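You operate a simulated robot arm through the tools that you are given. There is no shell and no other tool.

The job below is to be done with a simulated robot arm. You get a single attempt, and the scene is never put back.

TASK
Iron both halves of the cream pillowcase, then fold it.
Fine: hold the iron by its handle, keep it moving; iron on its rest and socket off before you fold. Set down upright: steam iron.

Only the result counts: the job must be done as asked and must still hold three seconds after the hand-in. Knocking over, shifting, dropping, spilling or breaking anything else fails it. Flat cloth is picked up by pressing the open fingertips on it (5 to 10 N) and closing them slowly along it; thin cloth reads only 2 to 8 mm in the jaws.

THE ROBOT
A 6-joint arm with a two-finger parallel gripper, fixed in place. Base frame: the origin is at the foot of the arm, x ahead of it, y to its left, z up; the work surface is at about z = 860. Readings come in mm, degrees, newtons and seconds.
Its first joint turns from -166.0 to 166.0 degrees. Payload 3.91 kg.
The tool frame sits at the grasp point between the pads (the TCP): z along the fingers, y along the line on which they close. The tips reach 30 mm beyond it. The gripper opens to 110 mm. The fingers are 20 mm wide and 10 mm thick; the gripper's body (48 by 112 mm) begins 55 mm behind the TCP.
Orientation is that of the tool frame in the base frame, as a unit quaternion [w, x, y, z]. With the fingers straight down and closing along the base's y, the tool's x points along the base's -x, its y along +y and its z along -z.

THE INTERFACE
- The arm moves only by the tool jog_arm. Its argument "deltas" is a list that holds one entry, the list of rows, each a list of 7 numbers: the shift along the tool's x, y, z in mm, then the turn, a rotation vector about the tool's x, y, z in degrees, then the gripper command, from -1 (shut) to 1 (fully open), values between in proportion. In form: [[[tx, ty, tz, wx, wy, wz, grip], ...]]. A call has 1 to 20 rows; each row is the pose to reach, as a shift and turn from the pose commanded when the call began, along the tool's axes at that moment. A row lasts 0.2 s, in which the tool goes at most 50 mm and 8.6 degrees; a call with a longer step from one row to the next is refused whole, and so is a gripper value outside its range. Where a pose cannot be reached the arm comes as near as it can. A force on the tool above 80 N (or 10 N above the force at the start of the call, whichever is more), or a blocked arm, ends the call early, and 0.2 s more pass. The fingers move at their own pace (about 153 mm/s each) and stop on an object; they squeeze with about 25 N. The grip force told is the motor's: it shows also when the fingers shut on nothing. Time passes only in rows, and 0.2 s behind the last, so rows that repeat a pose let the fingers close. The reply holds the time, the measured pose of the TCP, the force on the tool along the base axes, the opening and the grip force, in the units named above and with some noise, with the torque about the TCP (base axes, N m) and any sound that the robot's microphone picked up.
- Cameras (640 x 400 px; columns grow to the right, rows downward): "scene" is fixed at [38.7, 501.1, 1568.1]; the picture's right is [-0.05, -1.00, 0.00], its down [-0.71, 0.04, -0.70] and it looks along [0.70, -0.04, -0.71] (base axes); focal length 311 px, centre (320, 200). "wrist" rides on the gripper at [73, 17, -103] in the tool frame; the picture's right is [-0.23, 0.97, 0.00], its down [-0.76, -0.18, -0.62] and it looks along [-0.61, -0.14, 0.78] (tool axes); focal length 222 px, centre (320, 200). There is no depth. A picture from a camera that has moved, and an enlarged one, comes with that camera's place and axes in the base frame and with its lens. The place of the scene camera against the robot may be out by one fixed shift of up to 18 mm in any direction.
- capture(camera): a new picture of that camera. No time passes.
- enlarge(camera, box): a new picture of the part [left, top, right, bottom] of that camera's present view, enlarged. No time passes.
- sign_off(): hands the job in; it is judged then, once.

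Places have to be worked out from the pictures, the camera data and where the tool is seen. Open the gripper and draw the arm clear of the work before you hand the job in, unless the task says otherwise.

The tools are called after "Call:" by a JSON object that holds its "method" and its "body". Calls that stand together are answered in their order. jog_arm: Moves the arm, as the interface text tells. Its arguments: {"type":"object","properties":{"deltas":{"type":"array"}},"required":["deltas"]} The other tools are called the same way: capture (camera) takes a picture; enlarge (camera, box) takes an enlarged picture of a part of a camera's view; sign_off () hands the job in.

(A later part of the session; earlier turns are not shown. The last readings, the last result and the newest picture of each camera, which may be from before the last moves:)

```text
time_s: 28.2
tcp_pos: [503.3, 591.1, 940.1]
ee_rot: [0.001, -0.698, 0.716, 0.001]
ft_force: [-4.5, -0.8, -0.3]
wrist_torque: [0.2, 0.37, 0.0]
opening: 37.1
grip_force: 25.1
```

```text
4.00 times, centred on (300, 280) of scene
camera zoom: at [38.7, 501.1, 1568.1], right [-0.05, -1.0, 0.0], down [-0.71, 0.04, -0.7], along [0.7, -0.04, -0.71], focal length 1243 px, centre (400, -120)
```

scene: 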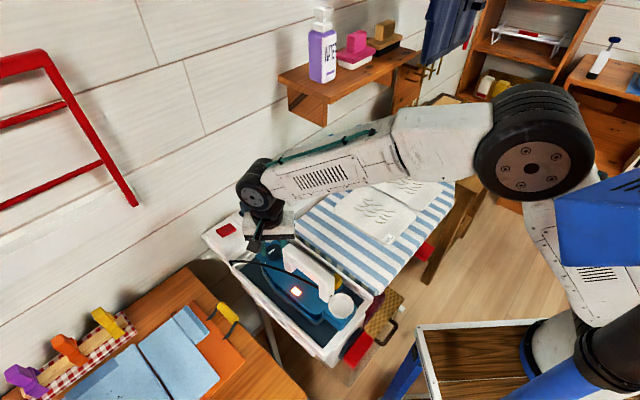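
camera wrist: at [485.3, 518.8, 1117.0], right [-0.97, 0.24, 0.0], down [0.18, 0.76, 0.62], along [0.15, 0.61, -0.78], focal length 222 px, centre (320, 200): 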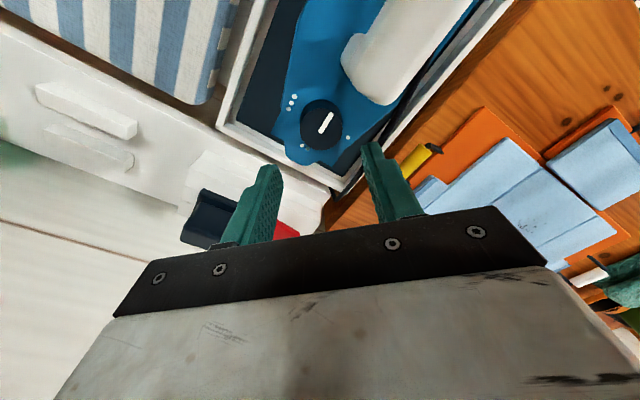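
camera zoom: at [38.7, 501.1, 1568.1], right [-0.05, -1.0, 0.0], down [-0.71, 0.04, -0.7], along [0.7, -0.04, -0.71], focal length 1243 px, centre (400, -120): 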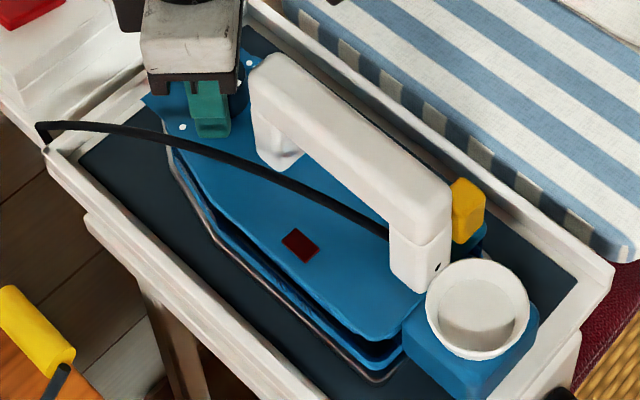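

It travels past the starting mark freely. I regrip on the other side again and keep turning counter-clockwise towards the three-dots/two-dots side to find whether it runs on or stops.

Call:
{"method": "jog_arm", "body": {"deltas": [[[0, 0, 0, 0, 0, 0, 0.0], [0, 0, 0, 0, 0, 0, 0.0], [0, 0, 0, 0, 0, 8, 0.0], [0, 0, 0, 0, 0, 16, 0.0], [0, 0, 0, 0, 0, 24, 0.0], [0, 0, 0, 0, 0, 32, 0.0], [0, 0, 0, 0, 0, 40, 0.0], [0, 0, 0, 0, 0, 48, 0.0], [0, 0, 0, 0, 0, 56, 0.0], [0, 0, 0, 0, 0, 64, 0.0], [0, 0, 0, 0, 0, 72, 0.0], [0, 0, 0, 0, 0, 80, 0.0], [0, 0, 0, 0, 0, 87, 0.0], [0, 0, 0, 0, 0, 87, -0.2], [0, 0, 0, 0, 0, 87, -0.35], [0, 0, 0, 0, 0, 87, -1], [0, 0, 0, 0, 0, 87, -1]]]}}

Call:
{"method": "jog_arm", "body": {"deltas": [[[0, 0, 0, 0, 0, -7.5, -1], [0, 0, 0, 0, 0, -15, -1], [0, 0, 0, 0, 0, -22.5, -1], [0, 0, 0, 0, 0, -30, -1], [0, 0, 0, 0, 0, -37.5, -1], [0, 0, 0, 0, 0, -45, -1], [0, 0, 0, 0, 0, -52.5, -1], [0, 0, 0, 0, 0, -60, -1]]]}}

Call:
{"method": "enlarge", "body": {"camera": "wrist", "box": [220, 70, 420, 220]}}

Call:
{"method": "enlarge", "body": {"camera": "scene", "box": [240, 230, 360, 330]}}

```text
time_s: 31.8
tcp_pos: [502.9, 590.0, 940.7]
ee_rot: [0.001, -0.012, 1.0, 0.001]
ft_force: [-1.4, -4.0, 0.3]
wrist_torque: [-0.11, 0.72, 0.0]
opening: 37.1
grip_force: 25.2
```

```text
time_s: 33.6
tcp_pos: [503.4, 590.0, 939.8]
ee_rot: [0.001, -0.511, 0.859, -0.001]
ft_force: [-5.4, -0.9, 0.2]
wrist_torque: [-0.11, 0.17, -0.01]
opening: 37.0
grip_force: 24.9
```

```text
2.67 times, centred on (320, 145) of wrist
camera zoom: at [453.4, 535.1, 1043.4], right [-0.75, 0.66, 0.0], down [0.52, 0.58, 0.62], along [0.42, 0.47, -0.78], focal length 592 px, centre (320, 347)
```

zoom: 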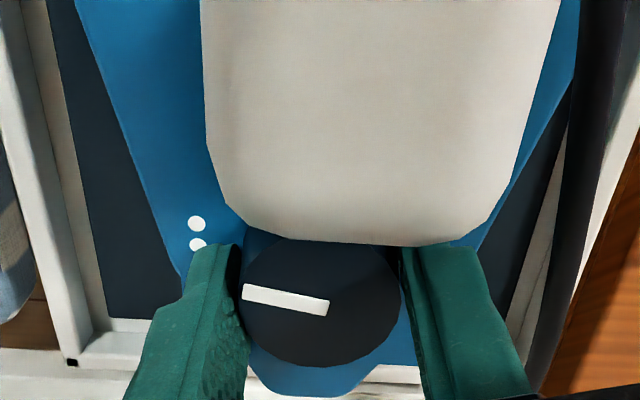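

```text
4.00 times, centred on (300, 280) of scene
camera zoom: at [38.7, 501.1, 1568.1], right [-0.05, -1.0, 0.0], down [-0.71, 0.04, -0.7], along [0.7, -0.04, -0.71], focal length 1243 px, centre (400, -120)
```

zoom: 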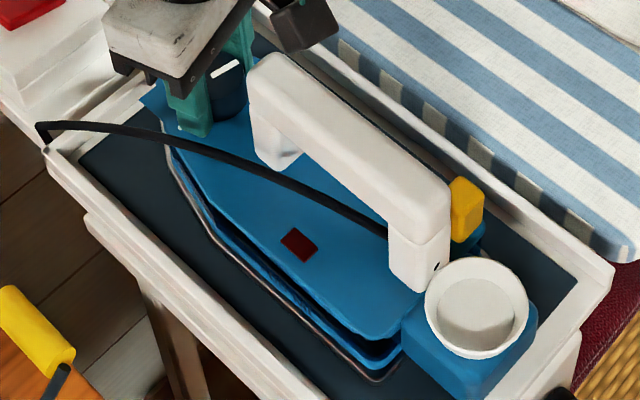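

The pointer is now close to the three-dot mark on the board side, with the lamp still dark. I continue another 30° counter-clockwise to see if there is a stop at the three dots.

Call:
{"method": "jog_arm", "body": {"deltas": [[[0, 0, 0, 0, 0, -5, -1], [0, 0, 0, 0, 0, -10, -1], [0, 0, 0, 0, 0, -15, -1], [0, 0, 0, 0, 0, -20, -1], [0, 0, 0, 0, 0, -25, -1], [0, 0, 0, 0, 0, -30, -1]]]}}

Call:
{"method": "enlarge", "body": {"camera": "wrist", "box": [220, 70, 420, 220]}}

Call:
{"method": "enlarge", "body": {"camera": "scene", "box": [240, 230, 360, 330]}}

```text
time_s: 35.0
tcp_pos: [503.0, 590.5, 941.4]
ee_rot: [-0.002, 0.715, -0.699, 0.0]
ft_force: [-1.0, 10.0, 12.0]
wrist_torque: [-2.18, 1.39, -0.94]
opening: 37.4
grip_force: 25.1
```

```text
2.67 times, centred on (320, 145) of wrist
camera zoom: at [487.7, 517.4, 1045.1], right [-0.98, 0.2, 0.0], down [0.16, 0.76, 0.63], along [0.13, 0.61, -0.78], focal length 592 px, centre (320, 347)
```

zoom: 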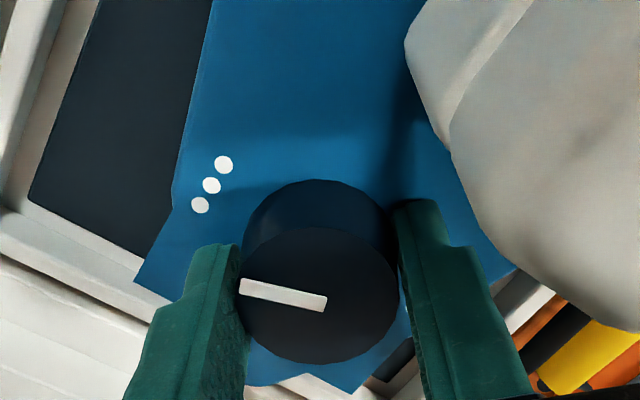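

```text
4.00 times, centred on (300, 280) of scene
camera zoom: at [38.7, 501.1, 1568.1], right [-0.05, -1.0, 0.0], down [-0.71, 0.04, -0.7], along [0.7, -0.04, -0.71], focal length 1243 px, centre (400, -120)
```

zoom: 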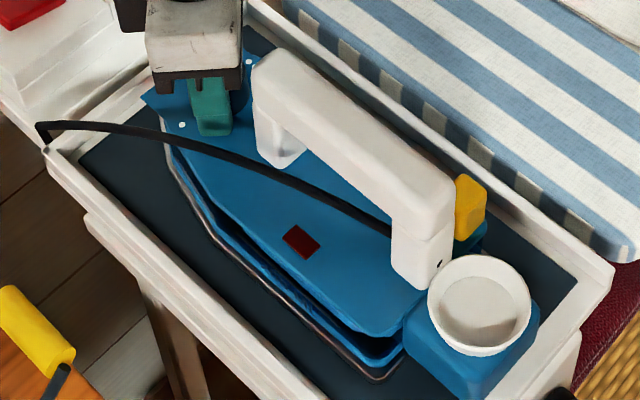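

The reading shows an extra contact (about 15 N, roughly over the iron's handle), so I stop here and look at both full views before moving.

Call:
{"method": "capture", "body": {"camera": "wrist"}}

Call:
{"method": "enlarge", "body": {"camera": "scene", "box": [220, 180, 380, 300]}}

```text
taken
camera wrist: at [487.7, 517.4, 1045.1], right [-0.98, 0.2, 0.0], down [0.16, 0.76, 0.63], along [0.13, 0.61, -0.78], focal length 222 px, centre (320, 200)
```

wrist: 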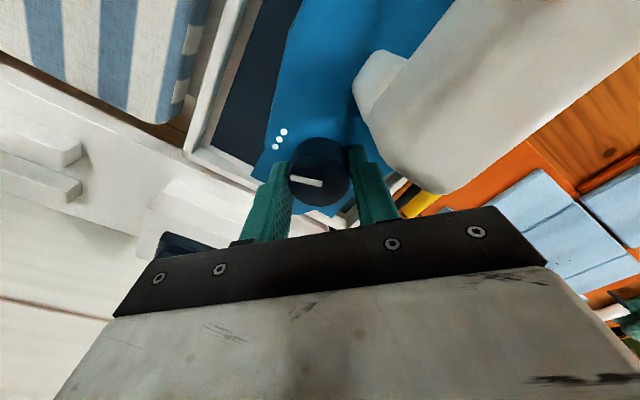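

```text
3.33 times, centred on (300, 240) of scene
camera zoom: at [38.7, 501.1, 1568.1], right [-0.05, -1.0, 0.0], down [-0.71, 0.04, -0.7], along [0.7, -0.04, -0.71], focal length 1036 px, centre (387, 67)
```

zoom: 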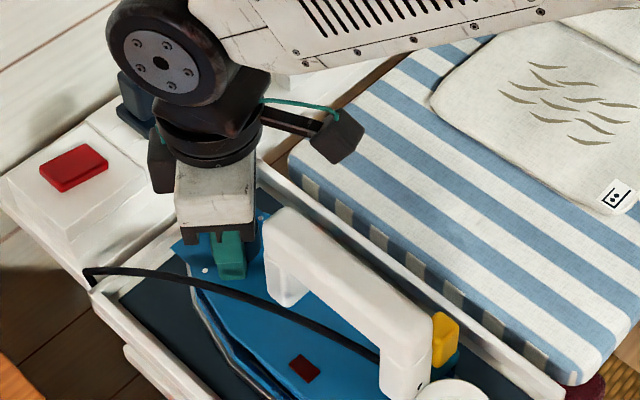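

I take a still reading to see whether that load persists.

Call:
{"method": "jog_arm", "body": {"deltas": [[[0, 0, 0, 0, 0, 0, -1]]]}}

Call:
{"method": "enlarge", "body": {"camera": "wrist", "box": [200, 40, 460, 220]}}

```text
time_s: 35.4
tcp_pos: [504.2, 590.4, 942.0]
ee_rot: [-0.003, 0.716, -0.698, 0.001]
ft_force: [-0.8, 11.4, 19.3]
wrist_torque: [-2.07, 0.86, -0.97]
opening: 36.9
grip_force: 25.0
```

```text
2.22 times, centred on (330, 130) of wrist
camera zoom: at [487.6, 517.3, 1045.0], right [-0.98, 0.2, 0.0], down [0.16, 0.76, 0.63], along [0.13, 0.61, -0.78], focal length 494 px, centre (298, 356)
```

zoom: 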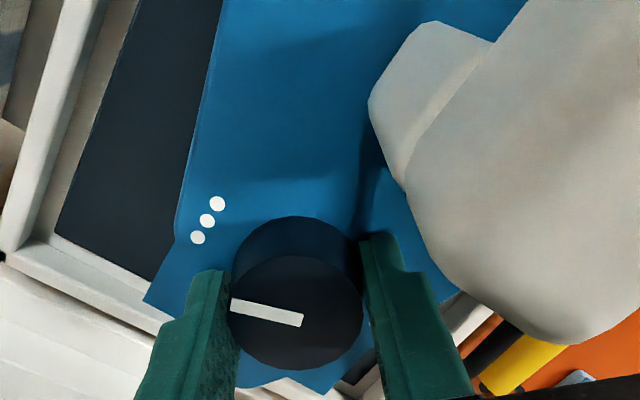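

The load seems to be the gripper's body touching the iron's handle, so I'm slightly too low. I open, rise 7 mm, regrip the knob's upper part, and turn clockwise 21° so the line sits exactly on the three dots, then check the lamp.

Call:
{"method": "jog_arm", "body": {"deltas": [[[0, 0, 0, 0, 0, 0, 0.0], [0, 0, 0, 0, 0, 0, 0.0], [0, 0, -3, 0, 0, 0, 0.0], [0, 0, -7, 0, 0, 0, 0.0], [0, 0, -7, 0, 0, 0, 0.0]]]}}

Call:
{"method": "jog_arm", "body": {"deltas": [[[0, 0, 0, 0, 0, 0, -0.2], [0, 0, 0, 0, 0, 0, -0.35], [0, 0, 0, 0, 0, 0, -1], [0, 0, 0, 0, 0, 0, -1], [0, 0, 0, 0, 0, 7, -1], [0, 0, 0, 0, 0, 14, -1], [0, 0, 0, 0, 0, 21, -1], [0, 0, 0, 0, 0, 21, -1]]]}}

Call:
{"method": "enlarge", "body": {"camera": "wrist", "box": [220, 70, 420, 220]}}

Call:
{"method": "enlarge", "body": {"camera": "scene", "box": [240, 230, 360, 330]}}

```text
time_s: 36.6
tcp_pos: [505.0, 589.7, 946.6]
ee_rot: [-0.001, 0.716, -0.698, 0.0]
ft_force: [0.5, -1.4, 0.4]
wrist_torque: [0.03, -0.02, 0.01]
opening: 55.2
grip_force: 0.1
```

```text
time_s: 38.4
tcp_pos: [504.8, 590.8, 946.7]
ee_rot: [0.001, -0.576, 0.818, 0.0]
ft_force: [9.2, -1.1, 3.8]
wrist_torque: [-0.18, -0.27, 0.01]
opening: 36.7
grip_force: 24.5
```

```text
2.67 times, centred on (320, 145) of wrist
camera zoom: at [463.2, 527.9, 1050.3], right [-0.84, 0.54, 0.0], down [0.42, 0.66, 0.63], along [0.34, 0.53, -0.78], focal length 592 px, centre (320, 347)
```

zoom: 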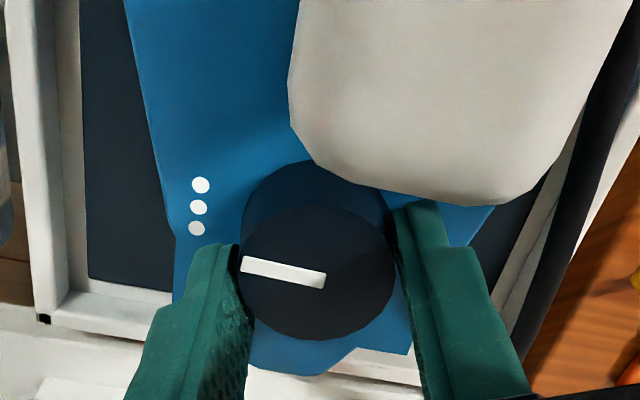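

```text
4.00 times, centred on (300, 280) of scene
camera zoom: at [38.7, 501.1, 1568.1], right [-0.05, -1.0, 0.0], down [-0.71, 0.04, -0.7], along [0.7, -0.04, -0.71], focal length 1243 px, centre (400, -120)
```

zoom: 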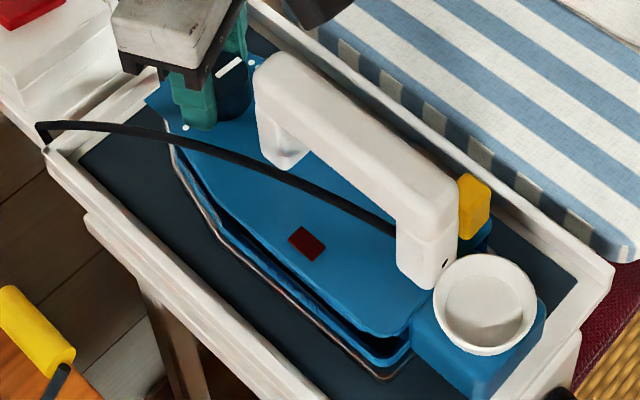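

The line is on the three dots and the lamp is still dark, so the hottest point seems not to be here. I turn the dial clockwise 90° back to its starting mark (line toward the handle) in two grips and watch whether the lamp cycles there.

Call:
{"method": "jog_arm", "body": {"deltas": [[[0, 0, 0, 0, 0, 0, 0.0], [0, 0, 0, 0, 0, 0, 0.0], [0, 0, 0, 0, 0, -8, 0.0], [0, 0, 0, 0, 0, -16, 0.0], [0, 0, 0, 0, 0, -24, 0.0], [0, 0, 0, 0, 0, -24, -0.2], [0, 0, 0, 0, 0, -24, -0.35], [0, 0, 0, 0, 0, -24, -1], [0, 0, 0, 0, 0, -24, -1], [0, 0, 0, 0, 0, -16, -1], [0, 0, 0, 0, 0, -8, -1], [0, 0, 0, 0, 0, 0, -1], [0, 0, 0, 0, 0, 8, -1], [0, 0, 0, 0, 0, 16, -1], [0, 0, 0, 0, 0, 24, -1], [0, 0, 0, 0, 0, 32, -1], [0, 0, 0, 0, 0, 40, -1], [0, 0, 0, 0, 0, 48, -1], [0, 0, 0, 0, 0, 56, -1], [0, 0, 0, 0, 0, 62, -1]]]}}

Call:
{"method": "enlarge", "body": {"camera": "wrist", "box": [220, 70, 420, 220]}}

Call:
{"method": "enlarge", "body": {"camera": "scene", "box": [240, 230, 360, 330]}}

```text
time_s: 42.6
tcp_pos: [503.2, 590.4, 948.1]
ee_rot: [0.001, -0.073, 0.997, 0.001]
ft_force: [7.0, -4.5, 3.7]
wrist_torque: [-0.21, -0.23, 0.05]
opening: 36.9
grip_force: 25.0
```

```text
2.67 times, centred on (320, 145) of wrist
camera zoom: at [428.7, 596.2, 1050.5], right [0.09, 1.0, 0.0], down [0.78, -0.07, 0.62], along [0.62, -0.05, -0.78], focal length 592 px, centre (320, 347)
```

zoom: 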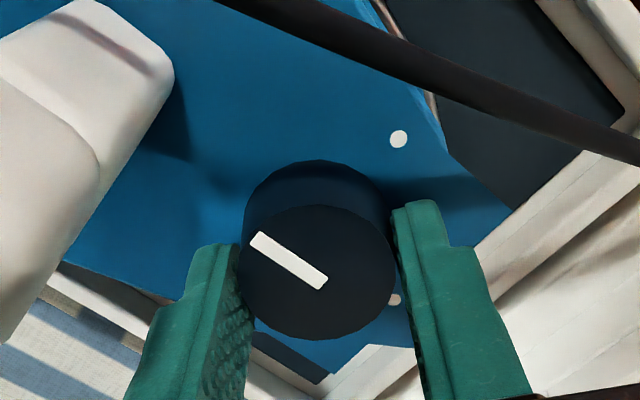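

```text
4.00 times, centred on (300, 280) of scene
camera zoom: at [38.7, 501.1, 1568.1], right [-0.05, -1.0, 0.0], down [-0.71, 0.04, -0.7], along [0.7, -0.04, -0.71], focal length 1243 px, centre (400, -120)
```

zoom: 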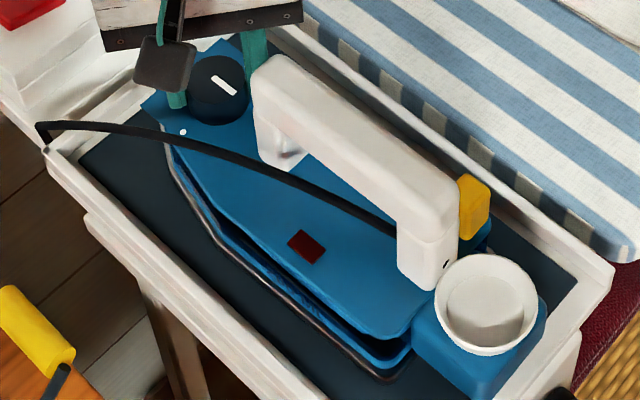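

The line points back at the handle again (within a few degrees). I release and wait a few seconds, watching the lamp.

Call:
{"method": "jog_arm", "body": {"deltas": [[[0, 0, 0, 0, 0, 0, 0.0], [0, 0, 0, 0, 0, 0, 0.0], [0, 0, 0, 0, 0, 0, 0.0], [0, 0, 0, 0, 0, 0, 0.0], [0, 0, 0, 0, 0, 0, 0.0], [0, 0, 0, 0, 0, 0, 0.0], [0, 0, 0, 0, 0, 0, 0.0], [0, 0, 0, 0, 0, 0, 0.0], [0, 0, 0, 0, 0, 0, 0.0], [0, 0, 0, 0, 0, 0, 0.0], [0, 0, 0, 0, 0, 0, 0.0], [0, 0, 0, 0, 0, 0, 0.0], [0, 0, 0, 0, 0, 0, 0.0], [0, 0, 0, 0, 0, 0, 0.0], [0, 0, 0, 0, 0, 0, 0.0], [0, 0, 0, 0, 0, 0, 0.0], [0, 0, 0, 0, 0, 0, 0.0], [0, 0, 0, 0, 0, 0, 0.0], [0, 0, 0, 0, 0, 0, 0.0], [0, 0, 0, 0, 0, 0, 0.0]]]}}

Call:
{"method": "enlarge", "body": {"camera": "scene", "box": [240, 230, 360, 330]}}

Call:
{"method": "enlarge", "body": {"camera": "wrist", "box": [220, 70, 420, 220]}}

```text
time_s: 46.8
tcp_pos: [503.3, 590.5, 947.6]
ee_rot: [0.0, -0.073, 0.997, 0.0]
ft_force: [-0.2, -0.6, -0.5]
wrist_torque: [0.03, -0.01, -0.05]
opening: 55.0
grip_force: 0.0
```

```text
4.00 times, centred on (300, 280) of scene
camera zoom: at [38.7, 501.1, 1568.1], right [-0.05, -1.0, 0.0], down [-0.71, 0.04, -0.7], along [0.7, -0.04, -0.71], focal length 1243 px, centre (400, -120)
```

zoom: 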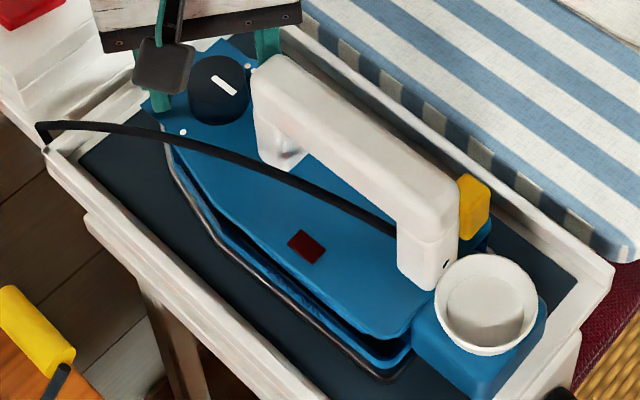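

```text
2.67 times, centred on (320, 145) of wrist
camera zoom: at [427.9, 596.8, 1050.5], right [0.08, 1.0, 0.0], down [0.78, -0.07, 0.62], along [0.62, -0.05, -0.78], focal length 592 px, centre (320, 347)
```

zoom: 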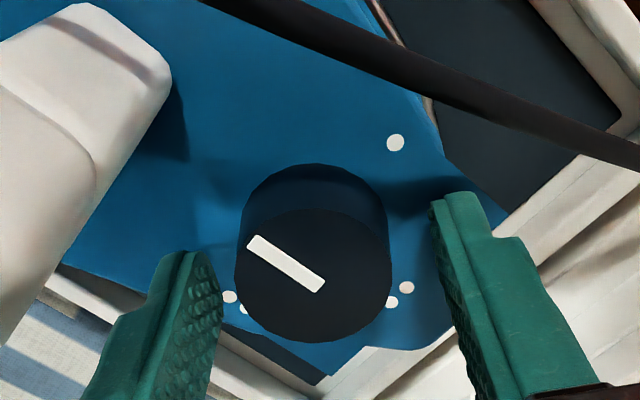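

The lamp stays dark at the starting mark. I now explore the dial's other end: two more counter-clockwise quarter turns (past three dots towards two dots), watching for a stop and for the lamp.

Call:
{"method": "jog_arm", "body": {"deltas": [[[0, 0, 0, 0, 0, 0, -0.2], [0, 0, 0, 0, 0, 0, -0.35], [0, 0, 0, 0, 0, 0, -1], [0, 0, 0, 0, 0, 0, -1], [0, 0, 0, 0, 0, -8, -1], [0, 0, 0, 0, 0, -16, -1], [0, 0, 0, 0, 0, -24, -1], [0, 0, 0, 0, 0, -32, -1], [0, 0, 0, 0, 0, -40, -1], [0, 0, 0, 0, 0, -48, -1], [0, 0, 0, 0, 0, -56, -1], [0, 0, 0, 0, 0, -64, -1], [0, 0, 0, 0, 0, -72, -1], [0, 0, 0, 0, 0, -80, -1], [0, 0, 0, 0, 0, -84, -1], [0, 0, 0, 0, 0, -84, 0.0], [0, 0, 0, 0, 0, -84, 0.0]]]}}

Call:
{"method": "jog_arm", "body": {"deltas": [[[0, 0, 0, 0, 0, 8, 0.0], [0, 0, 0, 0, 0, 16, 0.0], [0, 0, 0, 0, 0, 24, 0.0], [0, 0, 0, 0, 0, 32, 0.0], [0, 0, 0, 0, 0, 40, 0.0], [0, 0, 0, 0, 0, 48, 0.0], [0, 0, 0, 0, 0, 56, 0.0], [0, 0, 0, 0, 0, 64, 0.0], [0, 0, 0, 0, 0, 72, 0.0], [0, 0, 0, 0, 0, 80, 0.0], [0, 0, 0, 0, 0, 84, 0.0], [0, 0, 0, 0, 0, 84, -0.2], [0, 0, 0, 0, 0, 84, -0.35], [0, 0, 0, 0, 0, 84, -1], [0, 0, 0, 0, 0, 84, -1]]]}}

Call:
{"method": "enlarge", "body": {"camera": "wrist", "box": [220, 70, 420, 220]}}

Call:
{"method": "enlarge", "body": {"camera": "scene", "box": [240, 230, 360, 330]}}

```text
time_s: 50.4
tcp_pos: [504.7, 589.5, 947.3]
ee_rot: [-0.001, 0.721, -0.693, 0.001]
ft_force: [-0.2, 0.7, -0.3]
wrist_torque: [-0.02, -0.01, 0.0]
opening: 54.8
grip_force: 0.0
```

```text
time_s: 53.6
tcp_pos: [504.1, 589.8, 947.5]
ee_rot: [0.001, -0.073, 0.997, 0.0]
ft_force: [0.5, -6.3, 1.0]
wrist_torque: [-0.18, -0.02, -0.01]
opening: 37.0
grip_force: 24.7
```

```text
2.67 times, centred on (320, 145) of wrist
camera zoom: at [428.7, 596.4, 1050.3], right [0.08, 1.0, 0.0], down [0.78, -0.07, 0.62], along [0.62, -0.05, -0.78], focal length 592 px, centre (320, 347)
```

zoom: 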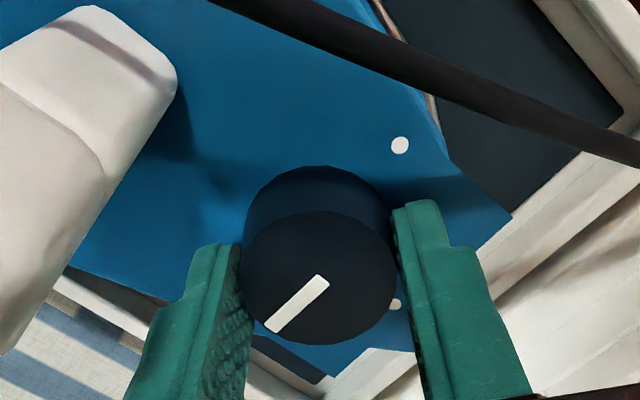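

```text
4.00 times, centred on (300, 280) of scene
camera zoom: at [38.7, 501.1, 1568.1], right [-0.05, -1.0, 0.0], down [-0.71, 0.04, -0.7], along [0.7, -0.04, -0.71], focal length 1243 px, centre (400, -120)
```

zoom: 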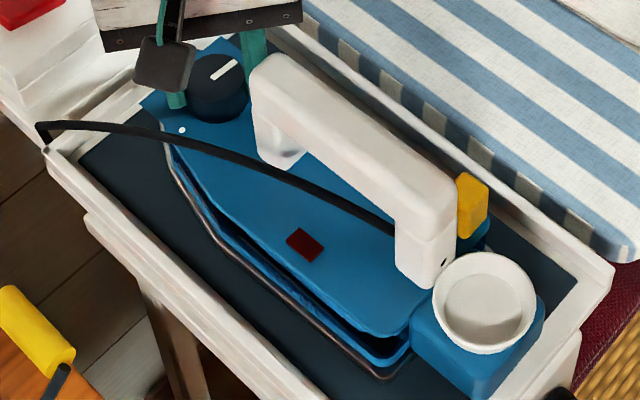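

The line is on the three dots, lamp dark. I turn on counter-clockwise toward the two dots, in steps, checking torque.

Call:
{"method": "jog_arm", "body": {"deltas": [[[0, 0, 0, 0, 0, -8, -1], [0, 0, 0, 0, 0, -16, -1], [0, 0, 0, 0, 0, -24, -1], [0, 0, 0, 0, 0, -32, -1], [0, 0, 0, 0, 0, -40, -1], [0, 0, 0, 0, 0, -48, -1], [0, 0, 0, 0, 0, -56, -1], [0, 0, 0, 0, 0, -64, -1], [0, 0, 0, 0, 0, -72, -1], [0, 0, 0, 0, 0, -80, -1], [0, 0, 0, 0, 0, -86, -1], [0, 0, 0, 0, 0, -86, -1]]]}}

Call:
{"method": "enlarge", "body": {"camera": "wrist", "box": [220, 70, 420, 220]}}

Call:
{"method": "enlarge", "body": {"camera": "scene", "box": [240, 230, 360, 330]}}

```text
time_s: 56.2
tcp_pos: [502.8, 591.2, 946.4]
ee_rot: [-0.002, 0.734, -0.679, 0.001]
ft_force: [-4.4, 11.6, 10.2]
wrist_torque: [0.25, 0.11, -0.01]
opening: 36.9
grip_force: 25.5
```

```text
2.67 times, centred on (320, 145) of wrist
camera zoom: at [490.9, 516.8, 1050.3], right [-0.99, 0.15, 0.0], down [0.12, 0.77, 0.62], along [0.1, 0.62, -0.78], focal length 592 px, centre (320, 347)
```

zoom: 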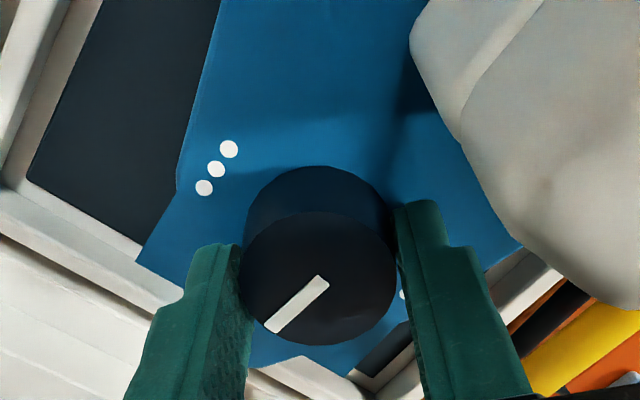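

```text
4.00 times, centred on (300, 280) of scene
camera zoom: at [38.7, 501.1, 1568.1], right [-0.05, -1.0, 0.0], down [-0.71, 0.04, -0.7], along [0.7, -0.04, -0.71], focal length 1243 px, centre (400, -120)
```

zoom: 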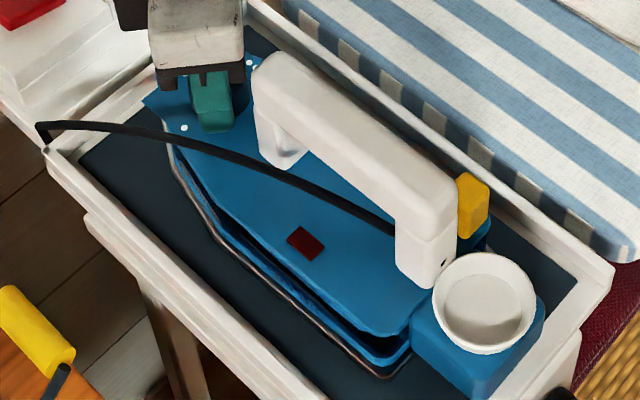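

The knob followed to about 173° (line almost on the two dots) with no resistance and lamp still dark. I turn 20° further to see whether there is an end stop at the two dots.

Call:
{"method": "jog_arm", "body": {"deltas": [[[0, 0, 0, 0, 0, -5, -1], [0, 0, 0, 0, 0, -10, -1], [0, 0, 0, 0, 0, -10, -1]]]}}

Call:
{"method": "enlarge", "body": {"camera": "wrist", "box": [220, 70, 420, 220]}}

Call:
{"method": "enlarge", "body": {"camera": "scene", "box": [240, 230, 360, 330]}}

```text
time_s: 57.0
tcp_pos: [503.3, 590.4, 947.2]
ee_rot: [0.0, 0.79, -0.613, 0.002]
ft_force: [-8.3, 0.2, 8.8]
wrist_torque: [-0.1, 0.22, -0.22]
opening: 37.0
grip_force: 25.2
```

```text
2.67 times, centred on (320, 145) of wrist
camera zoom: at [503.9, 515.3, 1050.3], right [-1.0, -0.02, 0.0], down [-0.02, 0.78, 0.62], along [-0.01, 0.62, -0.78], focal length 592 px, centre (320, 347)
```

zoom: 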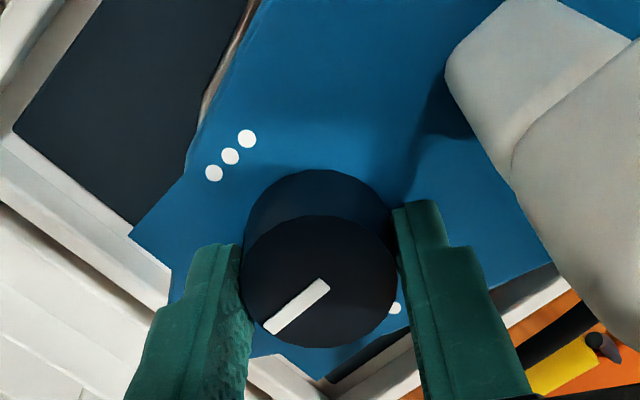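

```text
4.00 times, centred on (300, 280) of scene
camera zoom: at [38.7, 501.1, 1568.1], right [-0.05, -1.0, 0.0], down [-0.71, 0.04, -0.7], along [0.7, -0.04, -0.71], focal length 1243 px, centre (400, -120)
```

zoom: 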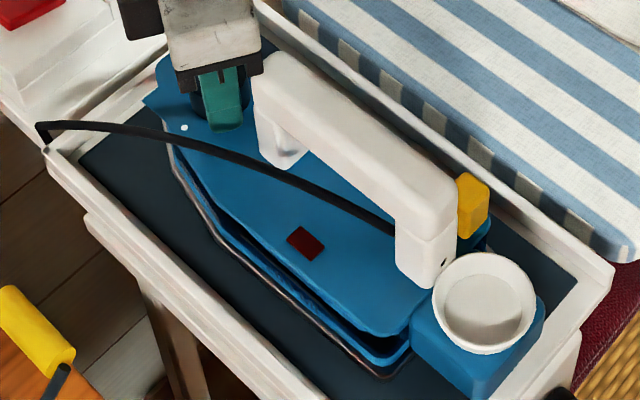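

There is an end stop at about 43° (line on the two dots), so the dial's travel is 270°: from here (line at front) clockwise to where the line meets the single dot. The lamp lit only near the clockwise end, so the heat seems to increase clockwise; I turn back clockwise in steps and watch at which angle the lamp comes on.

Call:
{"method": "jog_arm", "body": {"deltas": [[[0, 0, 0, 0, 0, 8, -1], [0, 0, 0, 0, 0, 16, -1], [0, 0, 0, 0, 0, 24, -1], [0, 0, 0, 0, 0, 32, -1], [0, 0, 0, 0, 0, 40, -1], [0, 0, 0, 0, 0, 48, -1], [0, 0, 0, 0, 0, 56, -1], [0, 0, 0, 0, 0, 64, -1], [0, 0, 0, 0, 0, 72, -1], [0, 0, 0, 0, 0, 80, -1], [0, 0, 0, 0, 0, 88, -1], [0, 0, 0, 0, 0, 95, -1], [0, 0, 0, 0, 0, 95, -1], [0, 0, 0, 0, 0, 95, 0.0], [0, 0, 0, 0, 0, 95, 0.0]]]}}

Call:
{"method": "enlarge", "body": {"camera": "scene", "box": [240, 230, 360, 330]}}

Call:
{"method": "jog_arm", "body": {"deltas": [[[0, 0, 0, 0, 0, -8, 0.0], [0, 0, 0, 0, 0, -16, 0.0], [0, 0, 0, 0, 0, -24, 0.0], [0, 0, 0, 0, 0, -32, 0.0], [0, 0, 0, 0, 0, -40, 0.0], [0, 0, 0, 0, 0, -48, 0.0], [0, 0, 0, 0, 0, -56, 0.0], [0, 0, 0, 0, 0, -64, 0.0], [0, 0, 0, 0, 0, -72, 0.0], [0, 0, 0, 0, 0, -80, 0.0], [0, 0, 0, 0, 0, -86, 0.0], [0, 0, 0, 0, 0, -86, -0.2], [0, 0, 0, 0, 0, -86, -0.35], [0, 0, 0, 0, 0, -86, -1], [0, 0, 0, 0, 0, -86, -1]]]}}

Call:
{"method": "enlarge", "body": {"camera": "wrist", "box": [220, 70, 420, 220]}}

```text
time_s: 60.2
tcp_pos: [503.5, 589.9, 947.2]
ee_rot: [0.001, -0.082, 0.997, 0.001]
ft_force: [1.2, -0.5, 0.0]
wrist_torque: [0.02, -0.02, -0.04]
opening: 55.1
grip_force: 0.1
```

```text
4.00 times, centred on (300, 280) of scene
camera zoom: at [38.7, 501.1, 1568.1], right [-0.05, -1.0, 0.0], down [-0.71, 0.04, -0.7], along [0.7, -0.04, -0.71], focal length 1243 px, centre (400, -120)
```

zoom: 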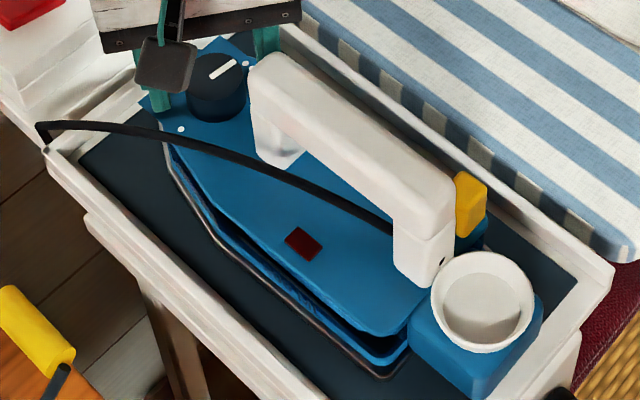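

```text
time_s: 63.4
tcp_pos: [503.8, 590.3, 947.5]
ee_rot: [-0.001, 0.74, -0.673, 0.001]
ft_force: [-6.5, -3.1, 0.7]
wrist_torque: [-0.08, 0.26, -0.02]
opening: 37.0
grip_force: 25.3
```

```text
2.67 times, centred on (320, 145) of wrist
camera zoom: at [491.9, 517.1, 1050.5], right [-0.99, 0.13, 0.0], down [0.1, 0.77, 0.62], along [0.08, 0.62, -0.78], focal length 592 px, centre (320, 347)
```

zoom: 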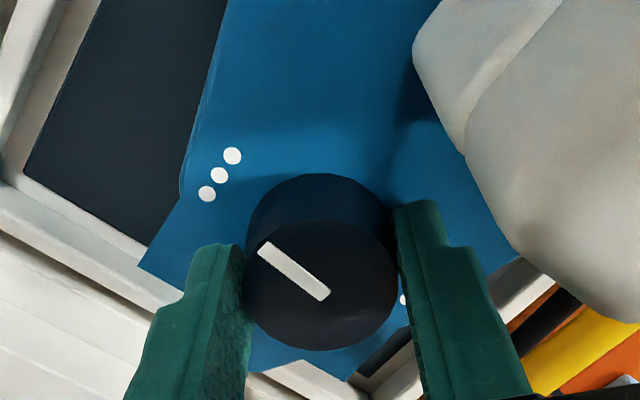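

The line is at the three dots again, lamp dark. I now turn clockwise in three parts up to the starting mark and check the lamp at each.

Call:
{"method": "jog_arm", "body": {"deltas": [[[0, 0, 0, 0, 0, 7, -1], [0, 0, 0, 0, 0, 14, -1], [0, 0, 0, 0, 0, 21, -1], [0, 0, 0, 0, 0, 28, -1], [0, 0, 0, 0, 0, 35, -1], [0, 0, 0, 0, 0, 42, -1]]]}}

Call:
{"method": "enlarge", "body": {"camera": "scene", "box": [240, 230, 360, 330]}}

Call:
{"method": "jog_arm", "body": {"deltas": [[[0, 0, 0, 0, 0, 7, -1], [0, 0, 0, 0, 0, 14, -1], [0, 0, 0, 0, 0, 21, -1], [0, 0, 0, 0, 0, 28, -1], [0, 0, 0, 0, 0, 35, -1], [0, 0, 0, 0, 0, 42, -1], [0, 0, 0, 0, 0, 42, 0.0], [0, 0, 0, 0, 0, 42, 0.0]]]}}

Call:
{"method": "enlarge", "body": {"camera": "scene", "box": [240, 230, 360, 330]}}

Call:
{"method": "enlarge", "body": {"camera": "wrist", "box": [220, 70, 420, 220]}}

```text
time_s: 64.8
tcp_pos: [502.6, 590.5, 948.3]
ee_rot: [0.001, -0.448, 0.894, 0.0]
ft_force: [-6.3, 0.0, 0.8]
wrist_torque: [-0.04, 0.23, 0.03]
opening: 37.0
grip_force: 25.0
```

```text
4.00 times, centred on (300, 280) of scene
camera zoom: at [38.7, 501.1, 1568.1], right [-0.05, -1.0, 0.0], down [-0.71, 0.04, -0.7], along [0.7, -0.04, -0.71], focal length 1243 px, centre (400, -120)
```

zoom: 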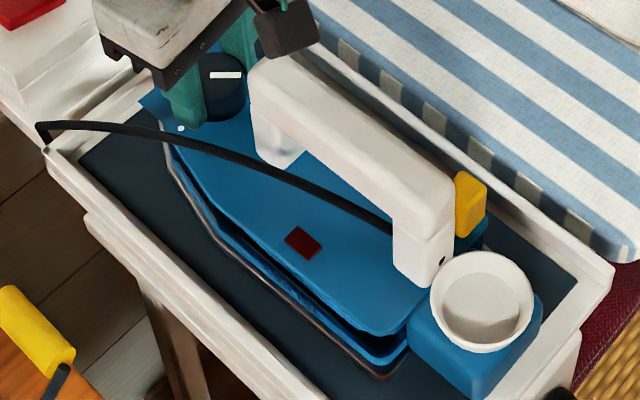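

```text
time_s: 66.6
tcp_pos: [504.4, 590.2, 947.8]
ee_rot: [0.0, -0.099, 0.995, 0.0]
ft_force: [-0.7, 0.0, -0.9]
wrist_torque: [0.0, 0.0, 0.01]
opening: 55.2
grip_force: 0.1
```

```text
4.00 times, centred on (300, 280) of scene
camera zoom: at [38.7, 501.1, 1568.1], right [-0.05, -1.0, 0.0], down [-0.71, 0.04, -0.7], along [0.7, -0.04, -0.71], focal length 1243 px, centre (400, -120)
```

zoom: 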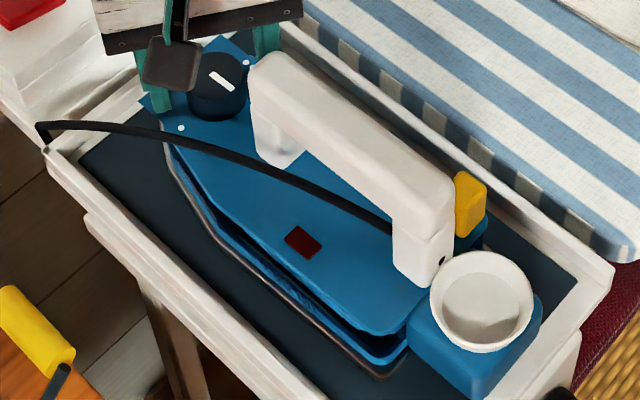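

```text
2.67 times, centred on (320, 145) of wrist
camera zoom: at [428.7, 593.0, 1050.5], right [0.03, 1.0, 0.0], down [0.78, -0.02, 0.62], along [0.62, -0.02, -0.78], focal length 592 px, centre (320, 347)
```

zoom: 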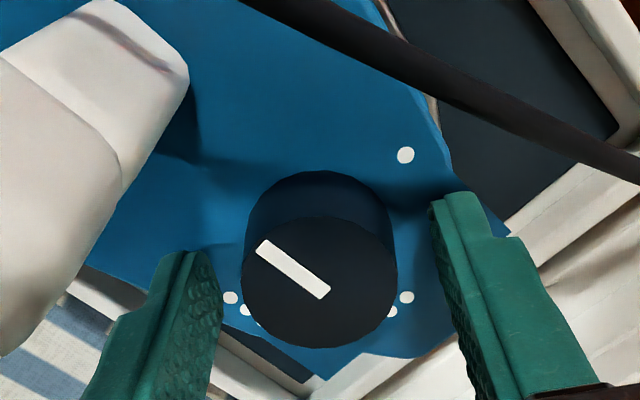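

Lamp dark all the way to the starting mark. If the starting mark is a heating position, the thermostat must click on as the iron cools, so I wait here and watch the lamp.

Call:
{"method": "jog_arm", "body": {"deltas": [[[0, 0, 0, 0, 0, 0, 0.0], [0, 0, 0, 0, 0, 0, 0.0], [0, 0, 0, 0, 0, 0, 0.0], [0, 0, 0, 0, 0, 0, 0.0], [0, 0, 0, 0, 0, 0, 0.0], [0, 0, 0, 0, 0, 0, 0.0], [0, 0, 0, 0, 0, 0, 0.0], [0, 0, 0, 0, 0, 0, 0.0], [0, 0, 0, 0, 0, 0, 0.0], [0, 0, 0, 0, 0, 0, 0.0], [0, 0, 0, 0, 0, 0, 0.0], [0, 0, 0, 0, 0, 0, 0.0], [0, 0, 0, 0, 0, 0, 0.0], [0, 0, 0, 0, 0, 0, 0.0], [0, 0, 0, 0, 0, 0, 0.0], [0, 0, 0, 0, 0, 0, 0.0], [0, 0, 0, 0, 0, 0, 0.0], [0, 0, 0, 0, 0, 0, 0.0], [0, 0, 0, 0, 0, 0, 0.0], [0, 0, 0, 0, 0, 0, 0.0]]]}}

Call:
{"method": "enlarge", "body": {"camera": "scene", "box": [280, 270, 320, 310]}}

Call:
{"method": "jog_arm", "body": {"deltas": [[[0, 0, 0, 0, 0, 0, 0.0], [0, 0, 0, 0, 0, 0, 0.0], [0, 0, 0, 0, 0, 0, 0.0], [0, 0, 0, 0, 0, 0, 0.0], [0, 0, 0, 0, 0, 0, 0.0], [0, 0, 0, 0, 0, 0, 0.0], [0, 0, 0, 0, 0, 0, 0.0], [0, 0, 0, 0, 0, 0, 0.0], [0, 0, 0, 0, 0, 0, 0.0], [0, 0, 0, 0, 0, 0, 0.0], [0, 0, 0, 0, 0, 0, 0.0], [0, 0, 0, 0, 0, 0, 0.0], [0, 0, 0, 0, 0, 0, 0.0], [0, 0, 0, 0, 0, 0, 0.0], [0, 0, 0, 0, 0, 0, 0.0], [0, 0, 0, 0, 0, 0, 0.0], [0, 0, 0, 0, 0, 0, 0.0], [0, 0, 0, 0, 0, 0, 0.0], [0, 0, 0, 0, 0, 0, 0.0], [0, 0, 0, 0, 0, 0, 0.0]]]}}

Call:
{"method": "enlarge", "body": {"camera": "scene", "box": [280, 270, 320, 310]}}

```text
time_s: 70.8
tcp_pos: [504.9, 589.7, 947.2]
ee_rot: [0.001, -0.099, 0.995, 0.0]
ft_force: [0.6, 0.4, -0.1]
wrist_torque: [0.0, -0.01, 0.02]
opening: 55.0
grip_force: 0.1
```

```text
10.00 times, centred on (300, 290) of scene
camera zoom: at [38.7, 501.1, 1568.1], right [-0.05, -1.0, 0.0], down [-0.71, 0.04, -0.7], along [0.7, -0.04, -0.71], focal length 3107 px, centre (520, -700)
```

zoom: 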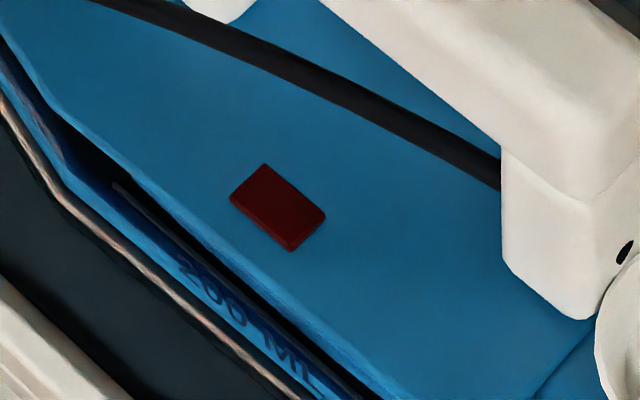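

```text
time_s: 75.0
tcp_pos: [504.0, 589.8, 947.0]
ee_rot: [0.001, -0.099, 0.995, -0.001]
ft_force: [0.5, 0.5, 0.5]
wrist_torque: [0.01, 0.0, 0.04]
opening: 55.0
grip_force: 0.1
```

```text
10.00 times, centred on (300, 290) of scene
camera zoom: at [38.7, 501.1, 1568.1], right [-0.05, -1.0, 0.0], down [-0.71, 0.04, -0.7], along [0.7, -0.04, -0.71], focal length 3107 px, centre (520, -700)
```

zoom: 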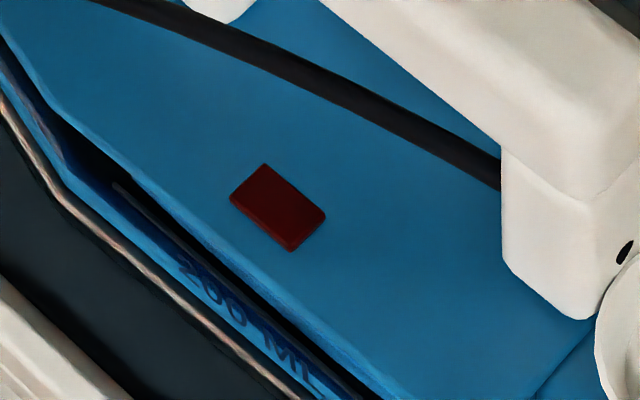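

Still dark. The iron may simply still be above this setting's temperature, so I keep waiting here with the dial untouched and check the lamp at intervals.

Call:
{"method": "jog_arm", "body": {"deltas": [[[0, 0, 0, 0, 0, 0, 0.0], [0, 0, 0, 0, 0, 0, 0.0], [0, 0, 0, 0, 0, 0, 0.0], [0, 0, 0, 0, 0, 0, 0.0], [0, 0, 0, 0, 0, 0, 0.0], [0, 0, 0, 0, 0, 0, 0.0], [0, 0, 0, 0, 0, 0, 0.0], [0, 0, 0, 0, 0, 0, 0.0], [0, 0, 0, 0, 0, 0, 0.0], [0, 0, 0, 0, 0, 0, 0.0], [0, 0, 0, 0, 0, 0, 0.0], [0, 0, 0, 0, 0, 0, 0.0], [0, 0, 0, 0, 0, 0, 0.0], [0, 0, 0, 0, 0, 0, 0.0], [0, 0, 0, 0, 0, 0, 0.0], [0, 0, 0, 0, 0, 0, 0.0], [0, 0, 0, 0, 0, 0, 0.0], [0, 0, 0, 0, 0, 0, 0.0], [0, 0, 0, 0, 0, 0, 0.0], [0, 0, 0, 0, 0, 0, 0.0]]]}}

Call:
{"method": "enlarge", "body": {"camera": "scene", "box": [280, 270, 320, 310]}}

Call:
{"method": "jog_arm", "body": {"deltas": [[[0, 0, 0, 0, 0, 0, 0.0], [0, 0, 0, 0, 0, 0, 0.0], [0, 0, 0, 0, 0, 0, 0.0], [0, 0, 0, 0, 0, 0, 0.0], [0, 0, 0, 0, 0, 0, 0.0], [0, 0, 0, 0, 0, 0, 0.0], [0, 0, 0, 0, 0, 0, 0.0], [0, 0, 0, 0, 0, 0, 0.0], [0, 0, 0, 0, 0, 0, 0.0], [0, 0, 0, 0, 0, 0, 0.0], [0, 0, 0, 0, 0, 0, 0.0], [0, 0, 0, 0, 0, 0, 0.0], [0, 0, 0, 0, 0, 0, 0.0], [0, 0, 0, 0, 0, 0, 0.0], [0, 0, 0, 0, 0, 0, 0.0], [0, 0, 0, 0, 0, 0, 0.0], [0, 0, 0, 0, 0, 0, 0.0], [0, 0, 0, 0, 0, 0, 0.0], [0, 0, 0, 0, 0, 0, 0.0], [0, 0, 0, 0, 0, 0, 0.0]]]}}

Call:
{"method": "enlarge", "body": {"camera": "scene", "box": [280, 270, 320, 310]}}

Call:
{"method": "jog_arm", "body": {"deltas": [[[0, 0, 0, 0, 0, 0, 0.0], [0, 0, 0, 0, 0, 0, 0.0], [0, 0, 0, 0, 0, 0, 0.0], [0, 0, 0, 0, 0, 0, 0.0], [0, 0, 0, 0, 0, 0, 0.0], [0, 0, 0, 0, 0, 0, 0.0], [0, 0, 0, 0, 0, 0, 0.0], [0, 0, 0, 0, 0, 0, 0.0], [0, 0, 0, 0, 0, 0, 0.0], [0, 0, 0, 0, 0, 0, 0.0], [0, 0, 0, 0, 0, 0, 0.0], [0, 0, 0, 0, 0, 0, 0.0], [0, 0, 0, 0, 0, 0, 0.0], [0, 0, 0, 0, 0, 0, 0.0], [0, 0, 0, 0, 0, 0, 0.0], [0, 0, 0, 0, 0, 0, 0.0], [0, 0, 0, 0, 0, 0, 0.0], [0, 0, 0, 0, 0, 0, 0.0], [0, 0, 0, 0, 0, 0, 0.0], [0, 0, 0, 0, 0, 0, 0.0]]]}}

Call:
{"method": "enlarge", "body": {"camera": "scene", "box": [280, 270, 320, 310]}}

```text
time_s: 79.2
tcp_pos: [503.6, 591.3, 946.6]
ee_rot: [0.001, -0.1, 0.995, 0.0]
ft_force: [0.3, 0.2, -0.5]
wrist_torque: [-0.05, -0.01, 0.0]
opening: 54.9
grip_force: 0.1
```

```text
10.00 times, centred on (300, 290) of scene
camera zoom: at [38.7, 501.1, 1568.1], right [-0.05, -1.0, 0.0], down [-0.71, 0.04, -0.7], along [0.7, -0.04, -0.71], focal length 3107 px, centre (520, -700)
```

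zoom: 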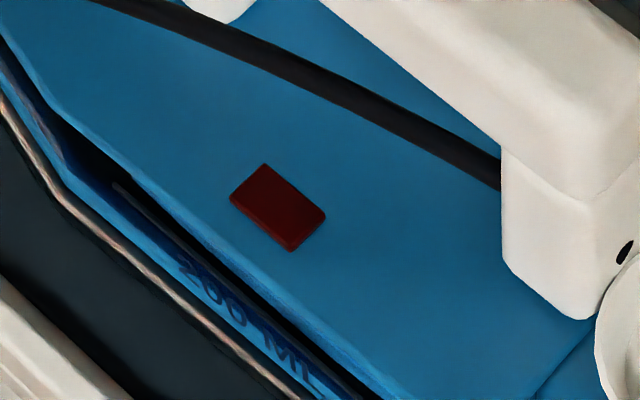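

```text
time_s: 83.4
tcp_pos: [504.0, 590.0, 947.6]
ee_rot: [0.001, -0.1, 0.995, 0.001]
ft_force: [0.4, -0.4, -0.6]
wrist_torque: [-0.01, -0.02, 0.03]
opening: 54.8
grip_force: 0.1
```

```text
10.00 times, centred on (300, 290) of scene
camera zoom: at [38.7, 501.1, 1568.1], right [-0.05, -1.0, 0.0], down [-0.71, 0.04, -0.7], along [0.7, -0.04, -0.71], focal length 3107 px, centre (520, -700)
```

zoom: 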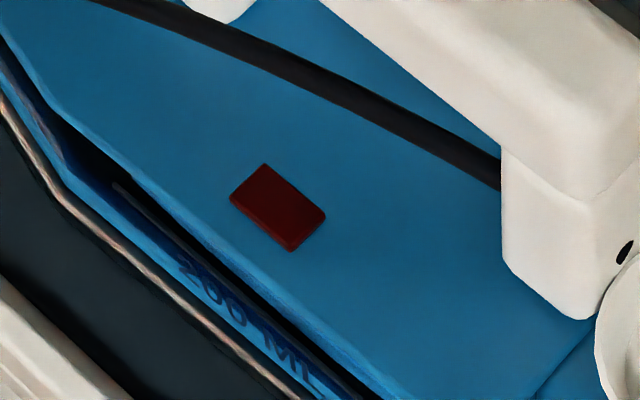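

```text
time_s: 87.6
tcp_pos: [503.4, 590.1, 947.6]
ee_rot: [0.001, -0.099, 0.995, -0.001]
ft_force: [0.5, 0.5, 0.7]
wrist_torque: [0.02, -0.01, 0.03]
opening: 54.7
grip_force: 0.0
```

```text
10.00 times, centred on (300, 290) of scene
camera zoom: at [38.7, 501.1, 1568.1], right [-0.05, -1.0, 0.0], down [-0.71, 0.04, -0.7], along [0.7, -0.04, -0.71], focal length 3107 px, centre (520, -700)
```

zoom: 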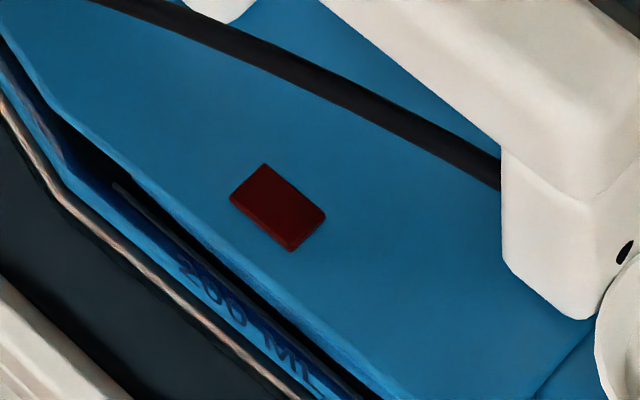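

No change after 20 s. I swing back around the knob, regrip and turn clockwise in 20° steps with lamp checks, to find at which angle the heating starts.

Call:
{"method": "jog_arm", "body": {"deltas": [[[0, 0, 0, 0, 0, -8, 0.0], [0, 0, 0, 0, 0, -16, 0.0], [0, 0, 0, 0, 0, -24, 0.0], [0, 0, 0, 0, 0, -32, 0.0], [0, 0, 0, 0, 0, -40, 0.0], [0, 0, 0, 0, 0, -48, 0.0], [0, 0, 0, 0, 0, -56, 0.0], [0, 0, 0, 0, 0, -64, 0.0], [0, 0, 0, 0, 0, -72, 0.0], [0, 0, 0, 0, 0, -79, 0.0], [0, 0, 0, 0, 0, -79, -0.2], [0, 0, 0, 0, 0, -79, -0.35], [0, 0, 0, 0, 0, -79, -1], [0, 0, 0, 0, 0, -79, -1], [0, 0, 0, 0, 0, -73, -1], [0, 0, 0, 0, 0, -67, -1], [0, 0, 0, 0, 0, -60, -1]]]}}

Call:
{"method": "enlarge", "body": {"camera": "scene", "box": [260, 230, 340, 310]}}

Call:
{"method": "jog_arm", "body": {"deltas": [[[0, 0, 0, 0, 0, 7, -1], [0, 0, 0, 0, 0, 14, -1], [0, 0, 0, 0, 0, 20, -1]]]}}

Call:
{"method": "enlarge", "body": {"camera": "scene", "box": [260, 230, 340, 310]}}

Call:
{"method": "jog_arm", "body": {"deltas": [[[0, 0, 0, 0, 0, 7, -1], [0, 0, 0, 0, 0, 14, -1], [0, 0, 0, 0, 0, 20, -1]]]}}

Call:
{"method": "enlarge", "body": {"camera": "scene", "box": [260, 230, 340, 310]}}

```text
time_s: 91.2
tcp_pos: [503.8, 590.7, 947.3]
ee_rot: [0.001, -0.583, 0.812, -0.001]
ft_force: [2.4, 2.8, 0.8]
wrist_torque: [-0.24, 0.06, 0.0]
opening: 36.9
grip_force: 24.7
```

```text
5.00 times, centred on (300, 270) of scene
camera zoom: at [38.7, 501.1, 1568.1], right [-0.05, -1.0, 0.0], down [-0.71, 0.04, -0.7], along [0.7, -0.04, -0.71], focal length 1553 px, centre (420, -150)
```

zoom: 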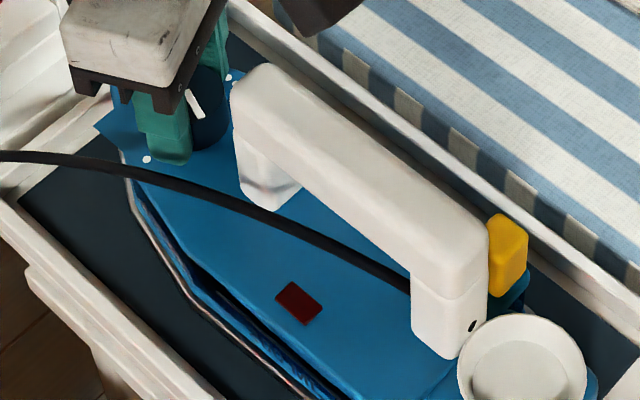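

```text
time_s: 92.0
tcp_pos: [505.0, 589.2, 947.1]
ee_rot: [0.002, -0.434, 0.901, 0.0]
ft_force: [0.6, 0.8, 4.6]
wrist_torque: [-0.4, 0.2, 0.02]
opening: 36.7
grip_force: 24.9
```

```text
5.00 times, centred on (300, 270) of scene
camera zoom: at [38.7, 501.1, 1568.1], right [-0.05, -1.0, 0.0], down [-0.71, 0.04, -0.7], along [0.7, -0.04, -0.71], focal length 1553 px, centre (420, -150)
```

zoom: 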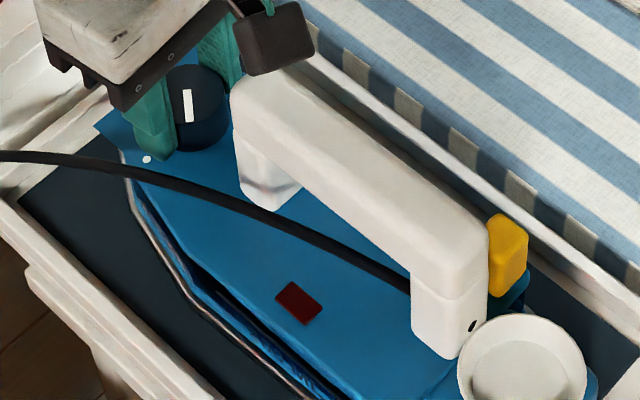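

```text
time_s: 92.8
tcp_pos: [503.1, 590.1, 946.8]
ee_rot: [0.002, -0.27, 0.963, 0.0]
ft_force: [2.6, 2.5, 3.9]
wrist_torque: [-0.05, -0.02, -0.02]
opening: 36.7
grip_force: 24.5
```

```text
5.00 times, centred on (300, 270) of scene
camera zoom: at [38.7, 501.1, 1568.1], right [-0.05, -1.0, 0.0], down [-0.71, 0.04, -0.7], along [0.7, -0.04, -0.71], focal length 1553 px, centre (420, -150)
```

zoom: 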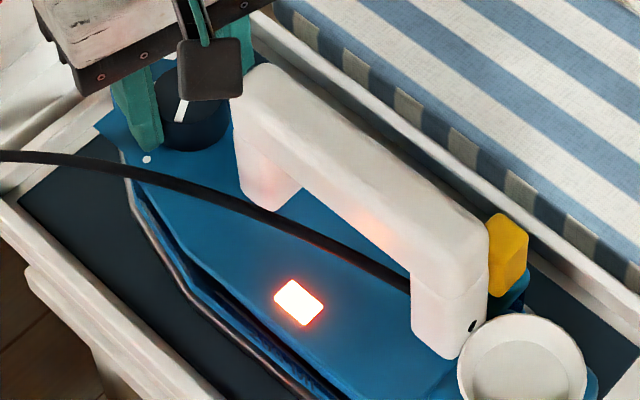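

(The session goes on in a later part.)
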